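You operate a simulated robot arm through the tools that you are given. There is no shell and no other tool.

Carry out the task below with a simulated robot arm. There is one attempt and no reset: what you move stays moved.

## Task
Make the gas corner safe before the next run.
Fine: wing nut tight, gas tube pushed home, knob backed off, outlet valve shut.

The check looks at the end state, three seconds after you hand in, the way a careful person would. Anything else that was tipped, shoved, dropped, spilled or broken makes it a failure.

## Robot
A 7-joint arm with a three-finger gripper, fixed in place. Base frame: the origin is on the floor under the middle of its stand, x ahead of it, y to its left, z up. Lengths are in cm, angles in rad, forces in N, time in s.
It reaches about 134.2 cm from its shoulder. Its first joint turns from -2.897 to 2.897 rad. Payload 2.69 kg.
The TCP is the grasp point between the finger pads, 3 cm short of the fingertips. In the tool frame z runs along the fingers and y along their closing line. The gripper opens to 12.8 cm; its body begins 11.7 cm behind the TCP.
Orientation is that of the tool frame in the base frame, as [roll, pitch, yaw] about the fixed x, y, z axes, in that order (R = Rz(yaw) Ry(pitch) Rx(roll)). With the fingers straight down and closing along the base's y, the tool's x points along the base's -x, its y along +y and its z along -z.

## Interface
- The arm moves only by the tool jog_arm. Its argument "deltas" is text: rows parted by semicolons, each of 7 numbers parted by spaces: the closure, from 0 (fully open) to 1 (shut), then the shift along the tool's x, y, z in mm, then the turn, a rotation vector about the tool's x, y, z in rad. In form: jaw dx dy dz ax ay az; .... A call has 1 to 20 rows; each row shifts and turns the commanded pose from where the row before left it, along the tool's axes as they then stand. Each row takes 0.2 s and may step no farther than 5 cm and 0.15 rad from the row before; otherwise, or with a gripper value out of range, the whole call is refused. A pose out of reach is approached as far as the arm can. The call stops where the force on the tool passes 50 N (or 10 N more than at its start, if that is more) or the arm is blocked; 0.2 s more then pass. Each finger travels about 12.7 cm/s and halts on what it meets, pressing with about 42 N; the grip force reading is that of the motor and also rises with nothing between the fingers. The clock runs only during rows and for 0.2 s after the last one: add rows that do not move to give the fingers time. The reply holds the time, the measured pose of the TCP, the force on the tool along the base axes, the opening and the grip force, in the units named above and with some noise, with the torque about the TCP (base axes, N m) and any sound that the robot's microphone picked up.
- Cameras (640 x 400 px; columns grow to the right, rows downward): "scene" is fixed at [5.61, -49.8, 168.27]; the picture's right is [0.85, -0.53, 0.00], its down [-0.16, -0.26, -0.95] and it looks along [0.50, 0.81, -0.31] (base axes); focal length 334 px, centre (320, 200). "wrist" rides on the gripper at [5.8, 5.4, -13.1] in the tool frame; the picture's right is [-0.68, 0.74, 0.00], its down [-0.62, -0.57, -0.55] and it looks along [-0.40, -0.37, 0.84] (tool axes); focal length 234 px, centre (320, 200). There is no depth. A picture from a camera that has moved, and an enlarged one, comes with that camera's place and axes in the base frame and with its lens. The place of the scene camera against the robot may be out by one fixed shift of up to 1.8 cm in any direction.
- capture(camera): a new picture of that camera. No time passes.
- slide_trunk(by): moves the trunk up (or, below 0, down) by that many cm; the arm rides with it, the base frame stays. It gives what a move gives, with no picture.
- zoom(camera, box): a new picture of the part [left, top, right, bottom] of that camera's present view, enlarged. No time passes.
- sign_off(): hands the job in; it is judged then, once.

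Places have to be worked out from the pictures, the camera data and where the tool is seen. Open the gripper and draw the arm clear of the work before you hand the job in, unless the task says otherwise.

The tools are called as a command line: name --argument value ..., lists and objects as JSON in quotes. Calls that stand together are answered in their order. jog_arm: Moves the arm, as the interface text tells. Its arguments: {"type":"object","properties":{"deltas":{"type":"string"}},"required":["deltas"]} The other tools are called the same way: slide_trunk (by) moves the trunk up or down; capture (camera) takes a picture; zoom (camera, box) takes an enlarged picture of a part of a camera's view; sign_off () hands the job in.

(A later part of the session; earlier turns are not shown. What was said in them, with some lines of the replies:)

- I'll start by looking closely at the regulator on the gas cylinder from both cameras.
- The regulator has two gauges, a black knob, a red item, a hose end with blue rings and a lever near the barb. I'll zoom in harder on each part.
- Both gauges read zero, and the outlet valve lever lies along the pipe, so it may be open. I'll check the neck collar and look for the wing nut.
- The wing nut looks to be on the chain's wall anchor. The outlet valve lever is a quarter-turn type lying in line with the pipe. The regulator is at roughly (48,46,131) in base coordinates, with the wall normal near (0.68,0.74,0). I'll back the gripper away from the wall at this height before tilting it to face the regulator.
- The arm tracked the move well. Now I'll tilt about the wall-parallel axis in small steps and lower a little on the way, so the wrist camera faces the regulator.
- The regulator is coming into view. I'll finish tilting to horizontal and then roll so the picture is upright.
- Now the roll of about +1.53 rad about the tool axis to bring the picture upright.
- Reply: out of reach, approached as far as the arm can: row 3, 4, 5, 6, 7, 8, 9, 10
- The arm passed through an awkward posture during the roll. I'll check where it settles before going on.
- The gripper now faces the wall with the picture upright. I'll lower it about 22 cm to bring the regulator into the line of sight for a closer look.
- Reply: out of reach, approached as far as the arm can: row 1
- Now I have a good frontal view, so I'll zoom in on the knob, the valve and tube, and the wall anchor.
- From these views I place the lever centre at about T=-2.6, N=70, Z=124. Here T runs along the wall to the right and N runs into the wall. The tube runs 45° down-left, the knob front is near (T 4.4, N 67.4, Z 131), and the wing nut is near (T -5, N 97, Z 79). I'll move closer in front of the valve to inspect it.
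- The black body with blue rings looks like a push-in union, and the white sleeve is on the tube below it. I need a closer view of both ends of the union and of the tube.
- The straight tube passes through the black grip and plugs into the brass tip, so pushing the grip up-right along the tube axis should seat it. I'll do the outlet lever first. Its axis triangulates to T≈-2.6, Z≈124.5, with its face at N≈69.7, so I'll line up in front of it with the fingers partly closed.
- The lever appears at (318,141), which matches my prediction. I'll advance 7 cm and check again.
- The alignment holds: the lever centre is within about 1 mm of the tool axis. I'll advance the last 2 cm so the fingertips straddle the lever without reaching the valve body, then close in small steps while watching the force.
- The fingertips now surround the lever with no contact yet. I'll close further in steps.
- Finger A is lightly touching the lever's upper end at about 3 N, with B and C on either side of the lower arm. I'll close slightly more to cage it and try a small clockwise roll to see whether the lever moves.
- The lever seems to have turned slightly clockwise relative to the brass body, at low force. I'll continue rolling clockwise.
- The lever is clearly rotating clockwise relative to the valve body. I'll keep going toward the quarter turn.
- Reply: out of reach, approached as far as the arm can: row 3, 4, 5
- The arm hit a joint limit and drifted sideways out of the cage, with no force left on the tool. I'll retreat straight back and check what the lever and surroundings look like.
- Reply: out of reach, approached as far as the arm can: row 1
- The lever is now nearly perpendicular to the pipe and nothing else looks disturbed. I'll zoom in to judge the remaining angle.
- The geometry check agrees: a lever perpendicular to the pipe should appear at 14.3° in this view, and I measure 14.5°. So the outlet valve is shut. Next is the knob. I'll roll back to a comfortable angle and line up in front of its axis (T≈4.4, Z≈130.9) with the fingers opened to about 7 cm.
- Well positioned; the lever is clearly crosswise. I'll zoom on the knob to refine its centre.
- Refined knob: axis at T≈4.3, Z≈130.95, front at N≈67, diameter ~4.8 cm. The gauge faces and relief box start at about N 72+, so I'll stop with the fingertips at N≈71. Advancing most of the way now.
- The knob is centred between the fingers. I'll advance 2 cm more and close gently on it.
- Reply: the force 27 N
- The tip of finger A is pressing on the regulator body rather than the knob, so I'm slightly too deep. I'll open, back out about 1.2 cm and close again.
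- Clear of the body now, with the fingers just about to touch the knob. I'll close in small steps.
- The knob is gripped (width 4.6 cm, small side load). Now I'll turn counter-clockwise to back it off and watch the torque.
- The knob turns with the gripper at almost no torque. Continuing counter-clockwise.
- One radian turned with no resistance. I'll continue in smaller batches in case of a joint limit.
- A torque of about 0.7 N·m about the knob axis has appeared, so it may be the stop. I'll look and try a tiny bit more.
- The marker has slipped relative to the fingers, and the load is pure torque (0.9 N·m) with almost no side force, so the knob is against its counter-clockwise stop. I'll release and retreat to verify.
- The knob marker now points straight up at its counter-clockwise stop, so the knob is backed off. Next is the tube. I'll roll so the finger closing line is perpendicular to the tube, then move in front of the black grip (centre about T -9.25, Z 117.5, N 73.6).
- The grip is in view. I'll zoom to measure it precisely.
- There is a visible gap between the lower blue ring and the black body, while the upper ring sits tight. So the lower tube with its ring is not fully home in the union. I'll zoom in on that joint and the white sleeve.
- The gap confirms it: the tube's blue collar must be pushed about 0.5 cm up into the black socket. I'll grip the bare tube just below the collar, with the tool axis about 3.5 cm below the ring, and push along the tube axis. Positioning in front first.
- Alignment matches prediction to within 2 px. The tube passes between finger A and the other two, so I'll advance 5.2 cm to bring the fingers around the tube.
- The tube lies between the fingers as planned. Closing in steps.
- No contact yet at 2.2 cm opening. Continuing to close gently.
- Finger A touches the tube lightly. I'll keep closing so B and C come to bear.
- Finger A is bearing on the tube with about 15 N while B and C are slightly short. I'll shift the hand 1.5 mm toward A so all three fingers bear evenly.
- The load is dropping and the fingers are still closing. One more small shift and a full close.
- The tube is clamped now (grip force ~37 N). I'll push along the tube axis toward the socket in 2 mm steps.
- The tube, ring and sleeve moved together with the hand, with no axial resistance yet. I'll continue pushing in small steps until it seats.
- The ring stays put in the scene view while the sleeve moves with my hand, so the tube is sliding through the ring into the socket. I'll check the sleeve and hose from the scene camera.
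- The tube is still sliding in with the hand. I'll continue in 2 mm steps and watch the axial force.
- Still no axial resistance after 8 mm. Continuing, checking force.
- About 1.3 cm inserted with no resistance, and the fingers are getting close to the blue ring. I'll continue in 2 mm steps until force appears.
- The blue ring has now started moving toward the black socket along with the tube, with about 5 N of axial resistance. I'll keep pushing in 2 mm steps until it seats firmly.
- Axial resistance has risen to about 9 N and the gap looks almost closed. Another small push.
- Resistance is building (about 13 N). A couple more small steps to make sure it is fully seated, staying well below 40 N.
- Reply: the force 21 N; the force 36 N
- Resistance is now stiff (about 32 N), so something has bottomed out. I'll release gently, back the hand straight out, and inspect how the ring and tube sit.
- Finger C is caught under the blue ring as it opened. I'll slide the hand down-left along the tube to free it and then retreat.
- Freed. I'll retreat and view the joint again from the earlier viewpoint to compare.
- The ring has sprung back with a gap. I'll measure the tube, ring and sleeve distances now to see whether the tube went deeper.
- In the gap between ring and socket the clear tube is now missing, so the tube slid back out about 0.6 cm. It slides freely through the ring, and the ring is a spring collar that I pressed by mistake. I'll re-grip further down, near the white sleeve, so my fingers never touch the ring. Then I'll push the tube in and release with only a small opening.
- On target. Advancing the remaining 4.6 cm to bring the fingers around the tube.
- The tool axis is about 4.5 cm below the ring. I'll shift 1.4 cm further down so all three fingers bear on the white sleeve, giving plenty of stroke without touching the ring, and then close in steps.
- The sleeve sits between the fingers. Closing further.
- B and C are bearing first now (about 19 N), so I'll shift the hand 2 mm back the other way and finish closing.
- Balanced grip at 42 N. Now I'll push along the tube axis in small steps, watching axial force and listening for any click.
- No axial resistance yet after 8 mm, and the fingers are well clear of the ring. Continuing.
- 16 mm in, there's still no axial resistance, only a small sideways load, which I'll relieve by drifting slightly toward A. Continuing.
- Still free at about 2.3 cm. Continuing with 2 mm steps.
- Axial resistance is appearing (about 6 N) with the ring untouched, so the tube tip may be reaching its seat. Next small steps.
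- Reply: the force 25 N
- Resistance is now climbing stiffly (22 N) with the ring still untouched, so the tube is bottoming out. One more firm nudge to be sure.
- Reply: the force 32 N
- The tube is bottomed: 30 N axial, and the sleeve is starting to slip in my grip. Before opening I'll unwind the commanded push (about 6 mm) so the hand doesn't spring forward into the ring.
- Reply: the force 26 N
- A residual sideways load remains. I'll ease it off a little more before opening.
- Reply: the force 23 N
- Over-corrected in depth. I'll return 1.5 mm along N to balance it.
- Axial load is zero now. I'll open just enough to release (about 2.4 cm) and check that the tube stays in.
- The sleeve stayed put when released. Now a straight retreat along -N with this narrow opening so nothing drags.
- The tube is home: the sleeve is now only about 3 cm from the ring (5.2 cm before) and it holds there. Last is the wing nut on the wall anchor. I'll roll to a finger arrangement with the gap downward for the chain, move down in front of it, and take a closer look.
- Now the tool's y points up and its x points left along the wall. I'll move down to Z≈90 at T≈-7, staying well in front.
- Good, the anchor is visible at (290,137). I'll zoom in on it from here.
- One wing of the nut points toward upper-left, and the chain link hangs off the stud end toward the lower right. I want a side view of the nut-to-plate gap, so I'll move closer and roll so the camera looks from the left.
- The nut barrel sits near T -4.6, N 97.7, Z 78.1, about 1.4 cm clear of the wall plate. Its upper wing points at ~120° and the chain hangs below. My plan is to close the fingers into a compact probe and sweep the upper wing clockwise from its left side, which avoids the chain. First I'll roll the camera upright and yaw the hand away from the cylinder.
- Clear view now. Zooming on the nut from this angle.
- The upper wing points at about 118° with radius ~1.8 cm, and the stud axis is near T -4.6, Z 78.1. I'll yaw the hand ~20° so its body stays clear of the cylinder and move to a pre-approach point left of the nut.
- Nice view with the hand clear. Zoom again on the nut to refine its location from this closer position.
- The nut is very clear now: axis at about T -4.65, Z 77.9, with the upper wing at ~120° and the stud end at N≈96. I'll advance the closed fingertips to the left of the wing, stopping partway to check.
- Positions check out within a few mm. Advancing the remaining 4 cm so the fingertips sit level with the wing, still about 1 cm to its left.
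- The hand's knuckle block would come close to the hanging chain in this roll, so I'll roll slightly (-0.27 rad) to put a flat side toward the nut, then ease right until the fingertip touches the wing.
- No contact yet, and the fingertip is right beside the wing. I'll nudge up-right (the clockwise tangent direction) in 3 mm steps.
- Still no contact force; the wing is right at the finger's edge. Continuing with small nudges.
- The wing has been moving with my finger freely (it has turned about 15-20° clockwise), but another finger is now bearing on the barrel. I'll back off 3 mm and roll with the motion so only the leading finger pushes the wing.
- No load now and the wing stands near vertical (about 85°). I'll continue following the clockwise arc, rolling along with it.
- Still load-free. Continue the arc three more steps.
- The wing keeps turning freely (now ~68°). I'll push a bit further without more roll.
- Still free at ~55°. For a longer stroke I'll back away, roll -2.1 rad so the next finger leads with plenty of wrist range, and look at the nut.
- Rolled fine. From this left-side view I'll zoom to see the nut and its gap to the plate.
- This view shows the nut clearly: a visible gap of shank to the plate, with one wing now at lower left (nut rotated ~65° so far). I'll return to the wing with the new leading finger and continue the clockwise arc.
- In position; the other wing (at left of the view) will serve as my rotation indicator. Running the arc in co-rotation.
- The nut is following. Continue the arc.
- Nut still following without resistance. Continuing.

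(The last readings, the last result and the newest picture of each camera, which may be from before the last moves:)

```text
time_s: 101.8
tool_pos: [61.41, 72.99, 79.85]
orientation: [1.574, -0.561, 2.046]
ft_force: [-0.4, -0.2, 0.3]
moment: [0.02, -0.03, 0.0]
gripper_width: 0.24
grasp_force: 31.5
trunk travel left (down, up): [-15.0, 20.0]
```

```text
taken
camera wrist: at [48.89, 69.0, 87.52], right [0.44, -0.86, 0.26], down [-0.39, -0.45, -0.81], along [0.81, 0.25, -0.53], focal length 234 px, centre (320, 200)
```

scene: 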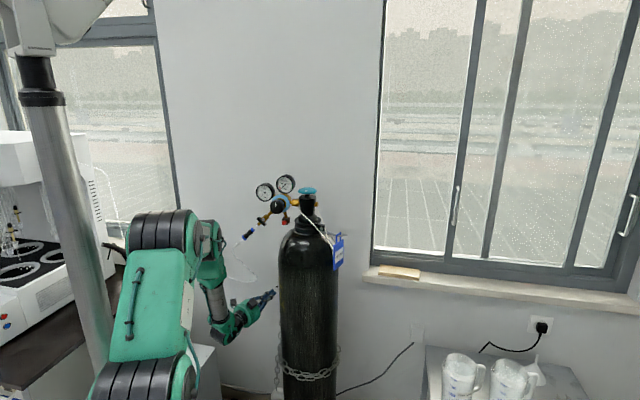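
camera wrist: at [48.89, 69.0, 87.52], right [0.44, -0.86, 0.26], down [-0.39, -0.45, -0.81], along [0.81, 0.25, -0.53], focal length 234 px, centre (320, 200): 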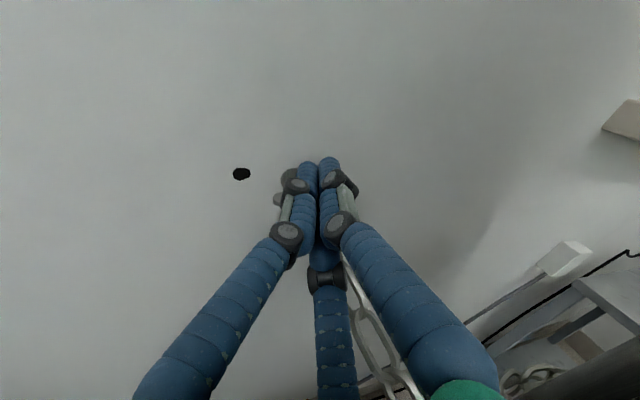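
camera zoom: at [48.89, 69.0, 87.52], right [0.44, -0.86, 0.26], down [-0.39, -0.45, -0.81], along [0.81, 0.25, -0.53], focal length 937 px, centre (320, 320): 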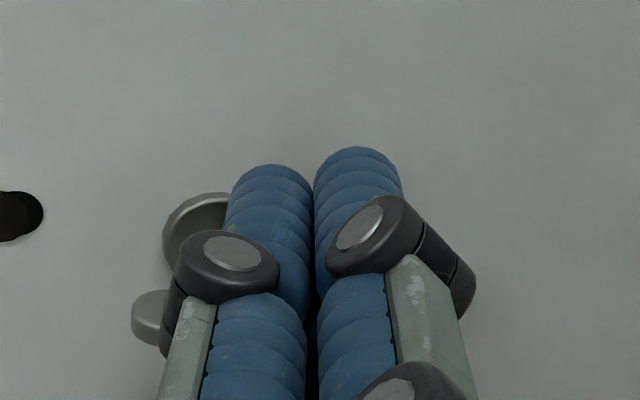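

The nut has turned about 115° so far with no resistance; wing #1 is now near 7° and wing #2 near 187°. I'll retreat, move to the lower-left side and look before the next stroke on wing #2.

jog_arm --deltas "1 2.66 4.23 0 0 0 0; 1 0 0 -30 0 0 0; 1 0 0 -28 0 0 0; 1 0 0 0 0 0 0.1165; 1 0 0 0 0 0 0.1165; 1 -4.7 -29.1 -6.5 0 0 0; 1 -4.7 -29.1 -6.5 0 0 0; 1 0 0 0 0 0 0"

capture --camera "wrist"

zoom --camera "wrist" --box '[300, 100, 380, 160]'

```text
time_s: 103.6
tool_pos: [53.45, 73.0, 75.48]
orientation: [1.571, -0.792, 2.045]
ft_force: [1.0, -0.9, 0.1]
moment: [0.0, -0.04, -0.04]
gripper_width: 0.21
grasp_force: 31.6
trunk travel left (down, up): [-15.0, 20.0]
```

```text
taken
camera wrist: at [41.71, 67.23, 83.56], right [0.46, -0.89, 0.04], down [-0.47, -0.28, -0.83], along [0.75, 0.37, -0.55], focal length 234 px, centre (320, 200)
```

wrist: 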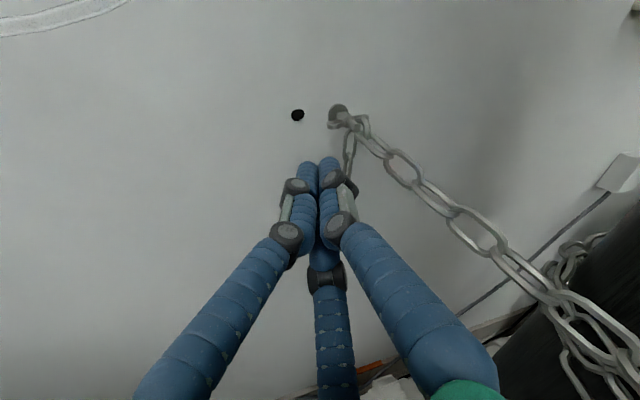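

```text
6.67 times, centred on (340, 130) of wrist
camera zoom: at [41.71, 67.23, 83.56], right [0.46, -0.89, 0.04], down [-0.47, -0.28, -0.83], along [0.75, 0.37, -0.55], focal length 1561 px, centre (187, 667)
```

zoom: 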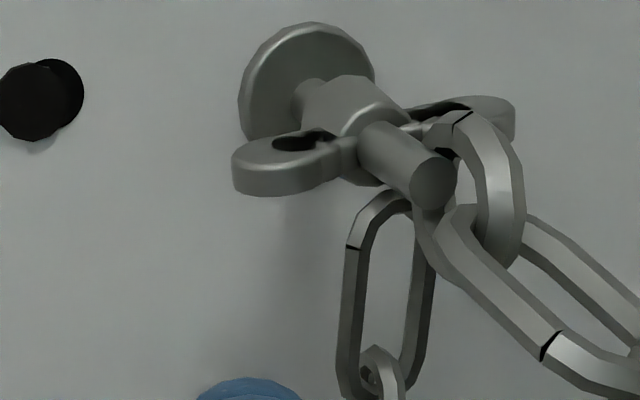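

Excellent view: the wings now lie almost horizontal, so the nut is definitely turning. I'll set up a longer stroke on wing #2 from below-left, first rolling to a wrist angle that gives range for the whole half turn.

jog_arm --deltas "1 0 0 0 0 0 -0.1393; 1 0 0 0 0 0 -0.1393; 1 0 0 0 0 0 -0.1393; 1 0 0 0 0 0 -0.1393; 1 0 0 0 0 0 -0.1393; 1 0 0 0 0 0 -0.1393; 1 0 0 0 0 0 -0.1393; 1 0 0 0 0 0 -0.1393; 1 0 0 0 0 0 -0.1393; 1 0 0 0 0 0 -0.1393; 1 0 0 0 0 0 -0.1393; 1 0 0 0 0 0 -0.1393; 1 0 0 0 0 0 -0.1393; 1 0 0 0 0 0 -0.1393; 1 0 0 0 0 0 -0.1393; 1 0 0 0 0 0 0"

capture --camera "wrist"

zoom --camera "wrist" --box '[270, 120, 350, 180]'

```text
time_s: 107.0
tool_pos: [53.53, 72.94, 75.45]
orientation: [1.578, 1.299, 2.052]
ft_force: [-0.1, -0.2, 0.0]
moment: [-0.01, 0.0, 0.0]
gripper_width: 0.23
grasp_force: 31.5
trunk travel left (down, up): [-15.0, 20.0]
```

```text
taken
camera wrist: at [38.88, 72.95, 71.45], right [-0.24, 0.47, 0.85], down [-0.16, -0.88, 0.44], along [0.96, -0.03, 0.29], focal length 234 px, centre (320, 200)
```

wrist: 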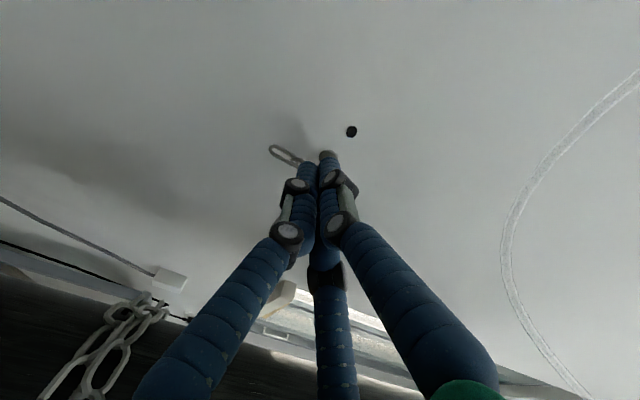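

```text
6.67 times, centred on (310, 150) of wrist
camera zoom: at [38.88, 72.95, 71.45], right [-0.24, 0.47, 0.85], down [-0.16, -0.88, 0.44], along [0.96, -0.03, 0.29], focal length 1561 px, centre (387, 533)
```

zoom: 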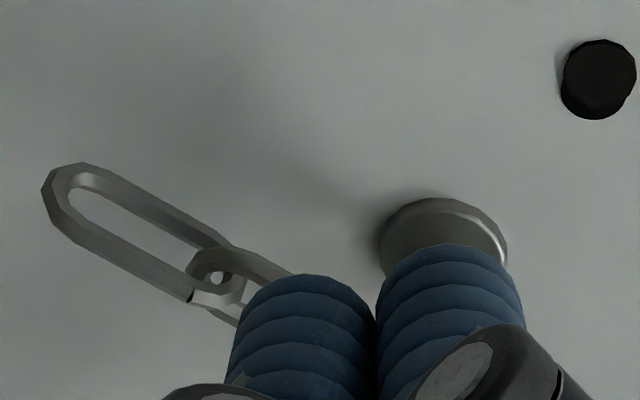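

Reachable. Now I'll advance beside the nut and sweep wing #2 upward (clockwise), watching force.

jog_arm --deltas "1 0 0 30 0 0 0; 1 0 0 28 0 0 0; 1 -3.7 -2.2 1.2 0 0 0; 1 -3.7 -2.2 1.2 0 0 0; 1 0 0 0 0 0 0"

zoom --camera "wrist" --box '[240, 120, 400, 220]'

```text
time_s: 108.2
tool_pos: [59.26, 75.16, 76.24]
orientation: [1.575, 1.297, 2.049]
ft_force: [0.8, 0.3, 0.2]
moment: [0.02, 0.01, 0.01]
gripper_width: 0.25
grasp_force: 31.3
trunk travel left (down, up): [-15.0, 20.0]
```

```text
4.00 times, centred on (320, 170) of wrist
camera zoom: at [44.58, 75.16, 72.05], right [-0.24, 0.47, 0.85], down [-0.16, -0.88, 0.44], along [0.96, -0.03, 0.29], focal length 937 px, centre (320, 320)
```

zoom: 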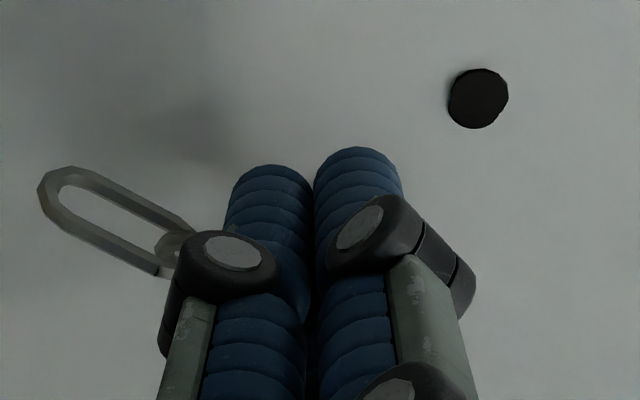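

At the contact start point, no load. Sweeping up through the next waypoints.

jog_arm --deltas "1 -2.3 2 -0.5 0 0 0; 1 -2.3 2 -0.5 0 0 0; 1 -2.8 1.2 -0.14 0 0 0; 1 -2.8 1.2 -0.14 0 0 0; 1 0 0 0 0 0 0"

jog_arm --deltas "1 -3.1 0.25 0.22 0 0 0; 1 -3.1 0.25 0.22 0 0 0; 1 -2.9 -0.8 0.57 0 0 0; 1 -2.9 -0.8 0.57 0 0 0; 1 0 0 0 0 0 0"

zoom --camera "wrist" --box '[240, 120, 400, 220]'

```text
time_s: 109.3
tool_pos: [58.69, 75.0, 76.36]
orientation: [1.629, 1.304, 2.102]
ft_force: [-3.7, 0.6, -13.1]
moment: [-0.06, 0.27, 0.19]
gripper_width: 0.2
grasp_force: 31.6
trunk travel left (down, up): [-15.0, 20.0]
stopped in row 5: the force on the tool passed its limit at 51 N (the readings are from after the stop); the commanded pose is now the measured one
```

```text
time_s: 110.0
tool_pos: [58.59, 74.69, 76.71]
orientation: [1.648, 1.304, 2.127]
ft_force: [-1.6, -3.5, 0.2]
moment: [0.03, -0.02, 0.26]
gripper_width: 0.23
grasp_force: 31.6
trunk travel left (down, up): [-15.0, 20.0]
stopped in row 3: the force on the tool passed its limit at 54 N (the readings are from after the stop); the commanded pose is now the measured one
```

```text
4.00 times, centred on (320, 170) of wrist
camera zoom: at [43.82, 74.65, 72.82], right [-0.23, 0.48, 0.85], down [-0.15, -0.88, 0.46], along [0.96, -0.02, 0.28], focal length 937 px, centre (320, 320)
```

zoom: 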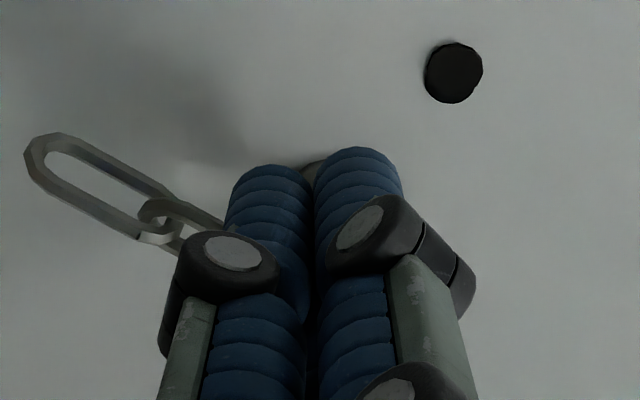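

The sweep was stopped firmly (over 50 N pushing the wing clockwise), so the nut no longer turns and may have reached its tight stop. I'll back off downward, retreat, and look carefully.

jog_arm --deltas "1 6 -1.7 0 0 0 0; 1 4 -1.2 -3 0 0 0; 1 0 0 -30 0 0 0; 1 0 0 -35 0 0 0; 1 0 0 0 0 0 0"

capture --camera "wrist"

capture --camera "scene"

```text
time_s: 111.2
tool_pos: [52.5, 71.71, 75.78]
orientation: [1.648, 1.303, 2.123]
ft_force: [-0.3, -0.5, 0.3]
moment: [0.0, 0.02, 0.02]
gripper_width: 0.21
grasp_force: 31.3
trunk travel left (down, up): [-15.0, 20.0]
```

```text
taken
camera wrist: at [37.75, 71.59, 71.84], right [-0.23, 0.48, 0.85], down [-0.15, -0.88, 0.46], along [0.96, -0.02, 0.28], focal length 234 px, centre (320, 200)
```

wrist: 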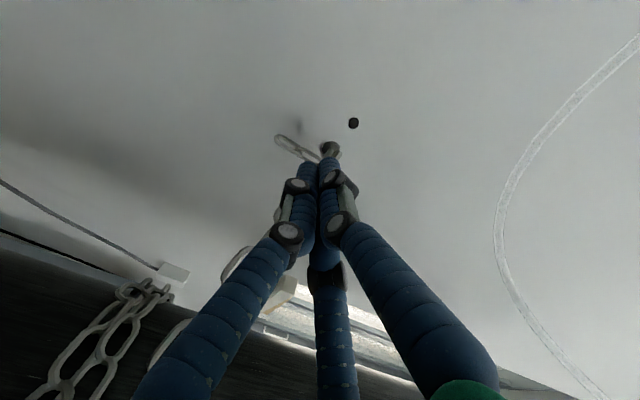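

```text
taken
```

scene: 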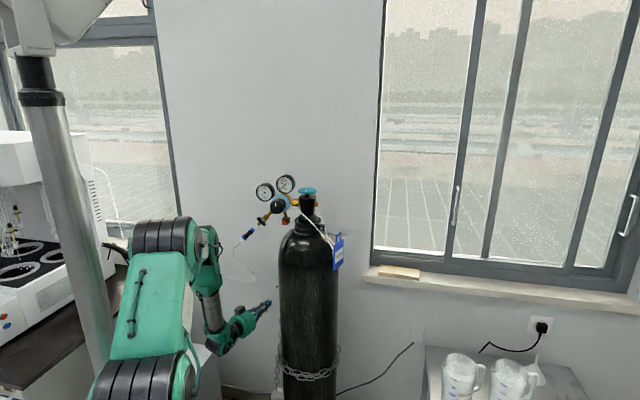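

Rolling back so the camera sees the nut from above-left again.

jog_arm --deltas "1 0 0 0 0 0 0.1393; 1 0 0 0 0 0 0.1393; 1 0 0 0 0 0 0.1393; 1 0 0 0 0 0 0.1393; 1 0 0 0 0 0 0.1393; 1 0 0 0 0 0 0.1393; 1 0 0 0 0 0 0.1393; 1 0 0 0 0 0 0.1393; 1 0 0 0 0 0 0.1393; 1 0 0 0 0 0 0.1393; 1 0 0 0 0 0 0.1393; 1 0 0 0 0 0 0.1393; 1 0 0 0 0 0 0.1393; 1 0 0 0 0 0 0.1393; 1 0 0 0 0 0 0.1393; 1 0 0 0 0 0 0"

capture --camera "wrist"

zoom --camera "wrist" --box '[300, 90, 380, 150]'

```text
time_s: 114.6
tool_pos: [52.71, 71.68, 75.83]
orientation: [1.598, -0.784, 2.03]
ft_force: [0.4, 0.2, 0.0]
moment: [-0.03, 0.02, -0.01]
gripper_width: 0.24
grasp_force: 31.1
trunk travel left (down, up): [-15.0, 20.0]
```

```text
taken
camera wrist: at [41.04, 66.01, 84.07], right [0.46, -0.89, 0.04], down [-0.49, -0.29, -0.82], along [0.74, 0.36, -0.56], focal length 234 px, centre (320, 200)
```

wrist: 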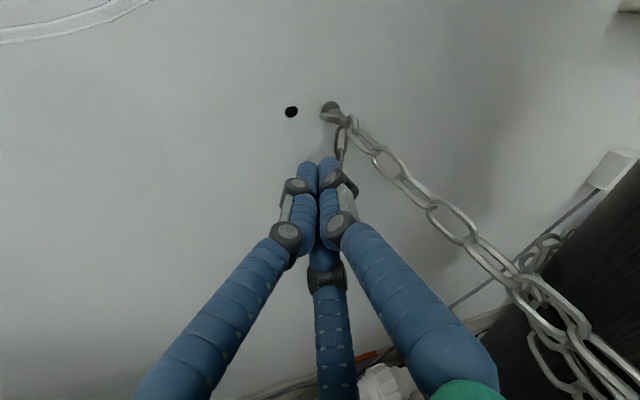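

```text
6.67 times, centred on (340, 120) of wrist
camera zoom: at [41.04, 66.01, 84.07], right [0.46, -0.89, 0.04], down [-0.49, -0.29, -0.82], along [0.74, 0.36, -0.56], focal length 1561 px, centre (187, 733)
```

zoom: 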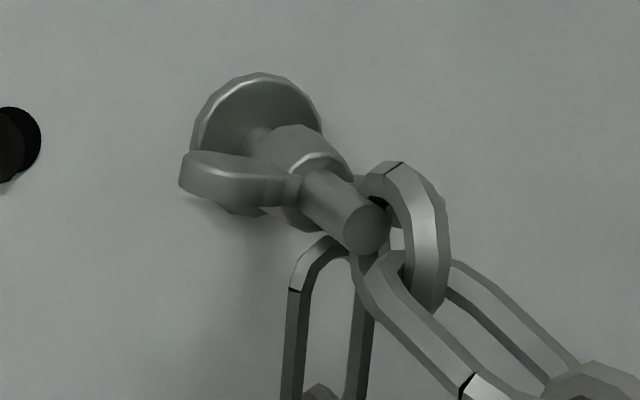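

Wing #2 now sits at about 169°, about 15-18° further round from that firm push. The nut appears to be up against its stop. I'll test it once more with a controlled push on this wing, now with the camera able to see it.

jog_arm --deltas "1 2.9 0 24 0 0 0; 1 2.9 0 24 0 0 0; 1 2.9 0 24 0 0 0; 1 0 0 0 0 0 0"

zoom --camera "wrist" --box '[280, 120, 440, 220]'

```text
time_s: 115.6
tool_pos: [58.63, 75.52, 76.24]
orientation: [1.599, -0.784, 2.031]
ft_force: [-0.5, -1.1, -0.5]
moment: [0.04, 0.03, -0.02]
gripper_width: 0.21
grasp_force: 31.8
trunk travel left (down, up): [-15.0, 20.0]
```

```text
4.00 times, centred on (360, 170) of wrist
camera zoom: at [47.04, 69.8, 84.52], right [0.46, -0.89, 0.04], down [-0.48, -0.29, -0.82], along [0.74, 0.36, -0.56], focal length 937 px, centre (160, 320)
```

zoom: 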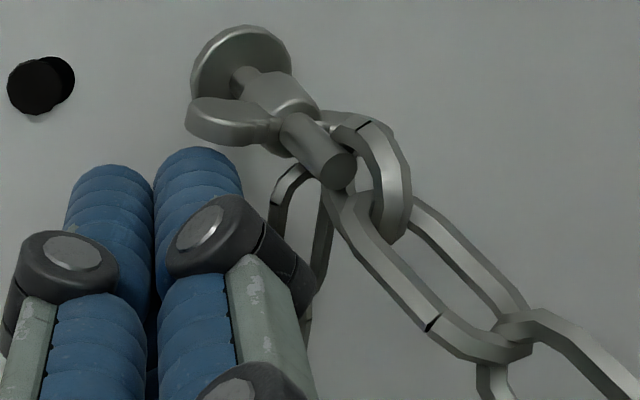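

The fingertip is just below the wing and everything is visible. Pushing up gently.

jog_arm --deltas "1 1.7 2.5 0.15 0 0 0; 1 1.7 2.5 0.15 0 0 0; 1 0 0 0 0 0 0"

zoom --camera "wrist" --box '[280, 120, 440, 220]'

```text
time_s: 116.4
tool_pos: [58.68, 75.49, 76.46]
orientation: [1.606, -0.783, 2.025]
ft_force: [-2.0, 6.7, -22.3]
moment: [-0.17, 0.51, 0.37]
gripper_width: 0.22
grasp_force: 30.7
trunk travel left (down, up): [-15.0, 20.0]
```

```text
4.00 times, centred on (360, 170) of wrist
camera zoom: at [47.07, 69.71, 84.78], right [0.46, -0.89, 0.05], down [-0.49, -0.3, -0.82], along [0.74, 0.36, -0.57], focal length 937 px, centre (160, 320)
```

zoom: 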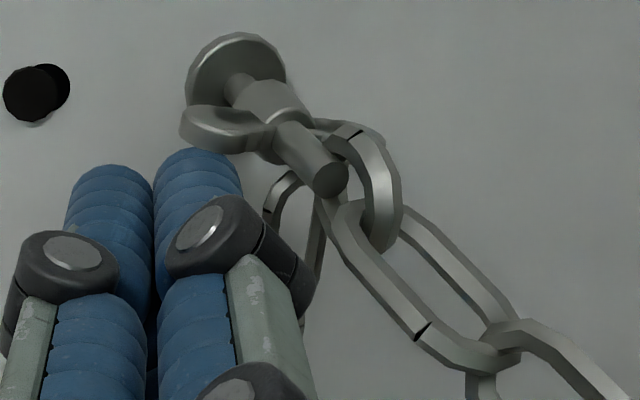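

22 N of resistance with hardly any wing movement. One more firm nudge (staying under the 50 N stop) to check that it's really tight.

jog_arm --deltas "1 1.7 2.5 0.15 0 0 0; 1 0.8 1.2 0 0 0 0; 1 0 0 0 0 0 0"

zoom --camera "wrist" --box '[280, 120, 440, 220]'

```text
time_s: 117.1
tool_pos: [58.46, 74.98, 76.66]
orientation: [1.615, -0.778, 2.022]
ft_force: [-14.4, -14.1, 0.7]
moment: [0.13, -0.24, -0.23]
gripper_width: 0.21
grasp_force: 32.1
trunk travel left (down, up): [-15.0, 20.0]
stopped in row 3: the force on the tool passed its limit at 52 N (the readings are from after the stop); the commanded pose is now the measured one
```

```text
4.00 times, centred on (360, 170) of wrist
camera zoom: at [46.88, 69.37, 84.99], right [0.46, -0.88, 0.05], down [-0.49, -0.3, -0.82], along [0.74, 0.36, -0.57], focal length 937 px, centre (160, 320)
```

zoom: 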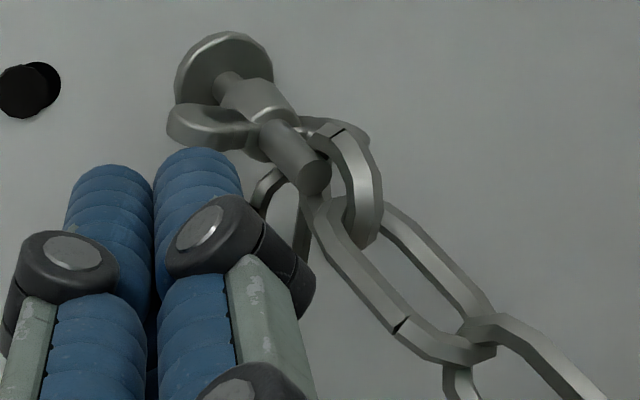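

The wing held at 52 N (~0.8 N·m) with only a couple of degrees of movement, so the wing nut is tight. I'll back away carefully along the approach direction.

jog_arm --deltas "1 -1.5 -5.5 -1 0 0 0; 1 0 0 -25 0 0 0; 1 0 0 -35 0 0 0; 1 0 0 -40 0 0 0; 1 0 0 -40 0 0 0; 1 0 0 0 0 0 0"

capture --camera "wrist"

zoom --camera "wrist" --box '[300, 85, 364, 125]'

```text
time_s: 118.5
tool_pos: [45.94, 68.65, 76.73]
orientation: [1.61, -0.78, 2.024]
ft_force: [0.7, 0.0, -0.5]
moment: [0.01, 0.03, -0.03]
gripper_width: 0.22
grasp_force: 31.6
trunk travel left (down, up): [-15.0, 20.0]
```

```text
taken
camera wrist: at [34.39, 63.11, 85.01], right [0.46, -0.88, 0.05], down [-0.49, -0.3, -0.82], along [0.74, 0.36, -0.57], focal length 234 px, centre (320, 200)
```

wrist: 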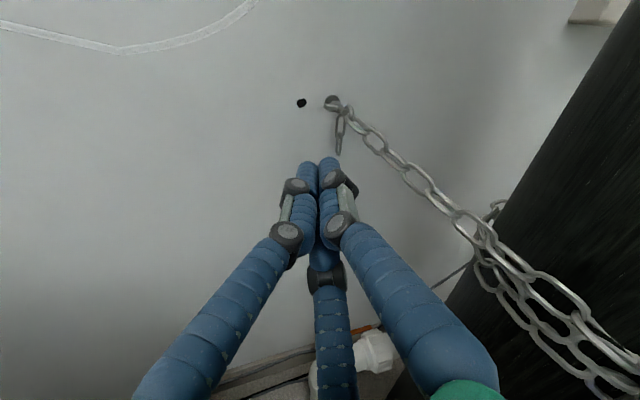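

```text
10.00 times, centred on (332, 105) of wrist
camera zoom: at [34.39, 63.11, 85.01], right [0.46, -0.88, 0.05], down [-0.49, -0.3, -0.82], along [0.74, 0.36, -0.57], focal length 2342 px, centre (200, 1150)
```

zoom: 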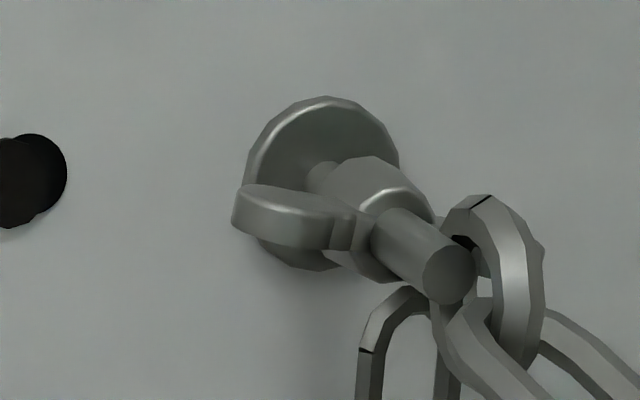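

The nut's wing stays at its tightened position. Now I'll retreat fully, straighten the hand, and rise to inspect the whole regulator again.

jog_arm --deltas "1 0 0 -45 0 0 0; 1 0 0 -45 0 0 0; 1 0 0 -45 0 0 0; 1 0 0 -45 0 0 0; 0.9 0 0 0 0.0832 0.0818 0; 0.8 0 0 0 0.0832 0.0818 0; 0.7 0 0 0 0.0832 0.0818 0; 0.6 0 0 0 0 0 0"

jog_arm --deltas "0.6 20.6 41.3 -13.5 0 0 0; 0.6 20.6 41.3 -13.5 0 0 0; 0.5 20.6 41.3 -13.5 0 0 0; 0.4 20.6 41.3 -13.5 0 0 0; 0.4 20.6 41.3 -13.5 0 0 0; 0.3 20.6 41.3 -13.5 0 0 0; 0.2 20.6 41.3 -13.5 0 0 0; 0.2 20.6 41.3 -13.5 0 0 0; 0.1 20.6 41.3 -13.5 0 0 0; 0 20.6 41.3 -13.5 0 0 0; 0 0 0 0 0 0 0"

capture --camera "wrist"

capture --camera "scene"

```text
time_s: 120.3
tool_pos: [29.92, 60.52, 77.3]
orientation: [1.613, -0.792, 2.378]
ft_force: [0.7, 0.2, -0.1]
moment: [0.0, 0.06, 0.01]
gripper_width: 5.1
grasp_force: 0.1
trunk travel left (down, up): [-15.0, 20.0]
```

```text
time_s: 122.7
tool_pos: [32.48, 41.51, 121.54]
orientation: [1.614, -0.792, 2.374]
ft_force: [-0.1, -1.3, -0.2]
moment: [-0.03, 0.03, 0.04]
gripper_width: 12.82
grasp_force: 0.0
trunk travel left (down, up): [-15.0, 20.0]
```

```text
taken
camera wrist: at [23.68, 32.29, 129.89], right [0.74, -0.67, 0.04], down [-0.36, -0.44, -0.82], along [0.57, 0.59, -0.57], focal length 234 px, centre (320, 200)
```

wrist: 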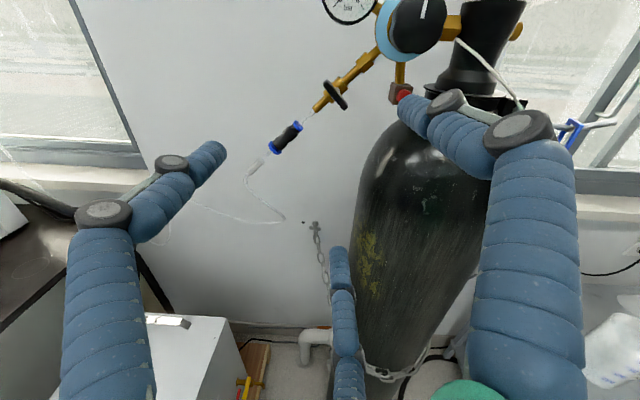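

```text
taken
```

scene: 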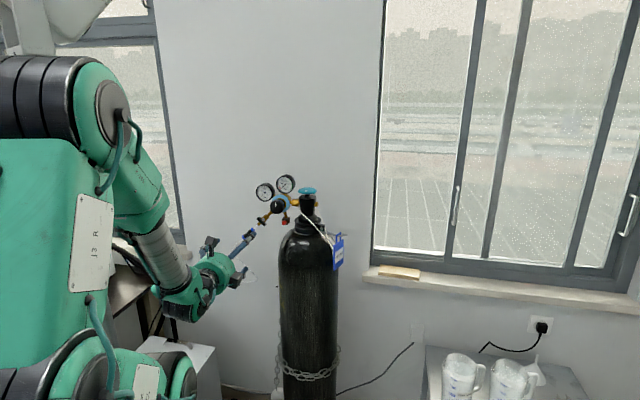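

Everything looks in order from here. I'll zoom on each of the four items to verify.

zoom --camera "wrist" --box '[240, 70, 368, 170]'

zoom --camera "scene" --box '[250, 180, 314, 220]'

zoom --camera "wrist" --box '[300, 212, 332, 232]'

zoom --camera "wrist" --box '[280, 210, 440, 390]'

```text
4.00 times, centred on (304, 120) of wrist
camera zoom: at [23.68, 32.29, 129.89], right [0.74, -0.67, 0.04], down [-0.36, -0.44, -0.82], along [0.57, 0.59, -0.57], focal length 937 px, centre (384, 520)
```

zoom: 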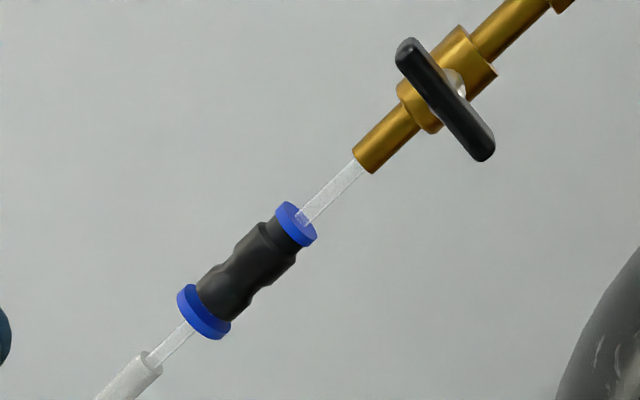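

```text
10.00 times, centred on (282, 200) of scene
camera zoom: at [5.61, -49.8, 168.27], right [0.85, -0.53, 0.0], down [-0.16, -0.26, -0.95], along [0.5, 0.81, -0.31], focal length 3342 px, centre (700, 200)
```

zoom: 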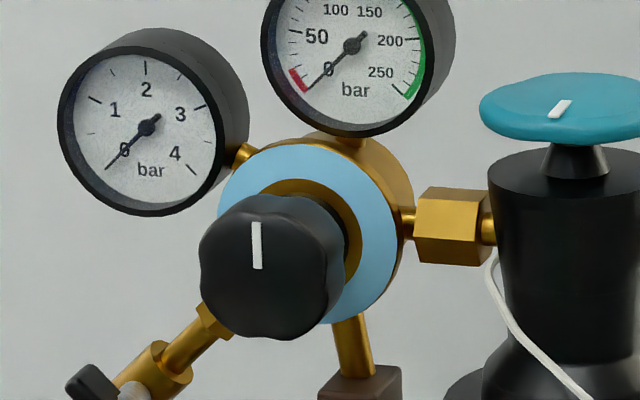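

```text
16.00 times, centred on (316, 222) of wrist
camera zoom: at [23.68, 32.29, 129.89], right [0.74, -0.67, 0.04], down [-0.36, -0.44, -0.82], along [0.57, 0.59, -0.57], focal length 3747 px, centre (384, -152)
```

zoom: 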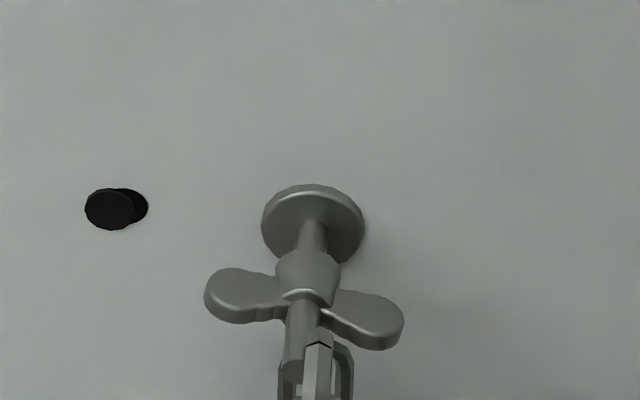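

```text
2.22 times, centred on (360, 300) of wrist
camera zoom: at [23.68, 32.29, 129.89], right [0.74, -0.67, 0.04], down [-0.36, -0.44, -0.82], along [0.57, 0.59, -0.57], focal length 520 px, centre (231, -22)
```

zoom: 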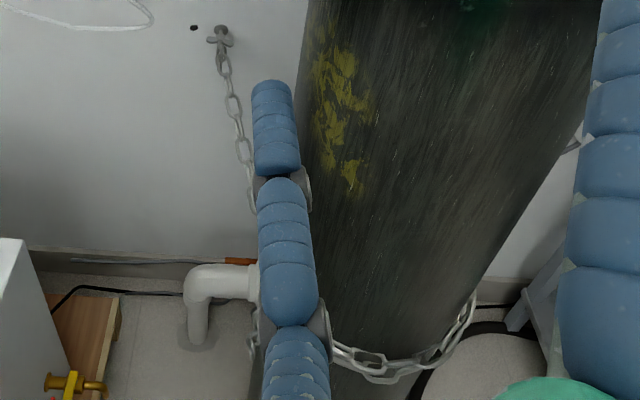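

All four check out. The outlet lever is perpendicular (51.8° seen against 50.6° predicted), the knob marker sits at its counter-clockwise stop, the tube is inserted ~2.2 cm deeper and holding, and the wing nut is tight. The gripper is open; I'll draw the arm further clear.

jog_arm --deltas "0 18 18 -28 0 0 0; 0 18 18 -28 0 0 0; 0 18 18 -25 0 0 0; 0 0 0 0 0 0 0; 0 0 0 0 0 0 0"

capture --camera "scene"

capture --camera "wrist"

```text
time_s: 123.9
tool_pos: [27.35, 35.68, 129.19]
orientation: [1.615, -0.79, 2.373]
ft_force: [-0.2, 0.1, -0.1]
moment: [-0.02, 0.0, 0.0]
gripper_width: 12.8
grasp_force: 0.0
trunk travel left (down, up): [-15.0, 20.0]
```

```text
taken
```

scene: 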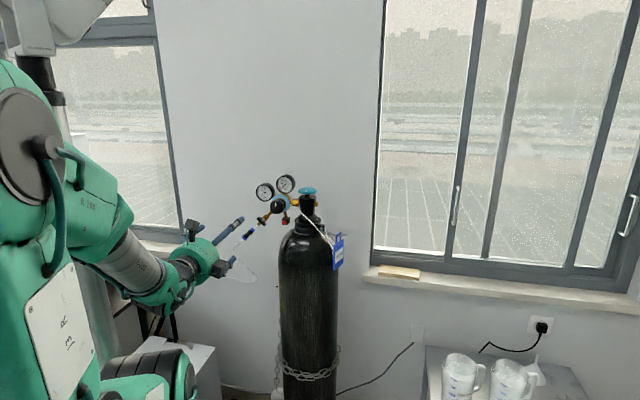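

```text
taken
camera wrist: at [18.52, 26.54, 137.6], right [0.74, -0.67, 0.04], down [-0.36, -0.45, -0.82], along [0.57, 0.59, -0.57], focal length 234 px, centre (320, 200)
```

wrist: 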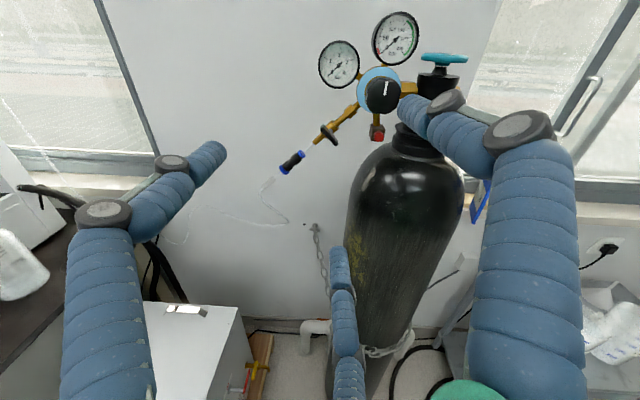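

The arm is clear with the gripper open, and nothing in the corner looks disturbed. The outlet valve is shut, the knob backed off, the tube home and the wing nut tight, so I'm handing in.

sign_off

```text
The job is handed in.
```

I've handed the job in with all four items set. The judging result hasn't come back.

- **Outlet valve:** shut. The lever is a quarter turn round, perpendicular to the pipe to within about 1°.
- **Knob:** backed off counter-clockwise until it reached its stop. The marker now points straight up, and both gauges read zero.
- **Gas tube:** pushed home. It went in about 2.2 cm further until it hit a firm stop at about 30 N, and it stayed in after I let go.
- **Wing nut:** tight. It spun freely for about 115°, then stiffened over roughly the last 15–20°. It held against just over 50 N on the wing, moving only a couple of degrees. A gap remains between the nut and the wall plate, so I judged it tight from that resistance.

- **First tube attempt:** I pressed the blue spring ring on the union by mistake, and the tube slid back out about 0.6 cm. I re-gripped lower down and seated it properly.
- **Arm drift:** near the end of the valve turn the arm reached a limit and drifted several centimetres sideways.
- **Regulator contact:** one finger pressed on the regulator body with about 27 N while I was reaching for the knob.
- **Force stops:** the arm's force stop tripped three times, at just over 50 N, while I was testing the nut.

I saw no damage or displacement afterwards. The gripper is open and the arm is clear of the work.
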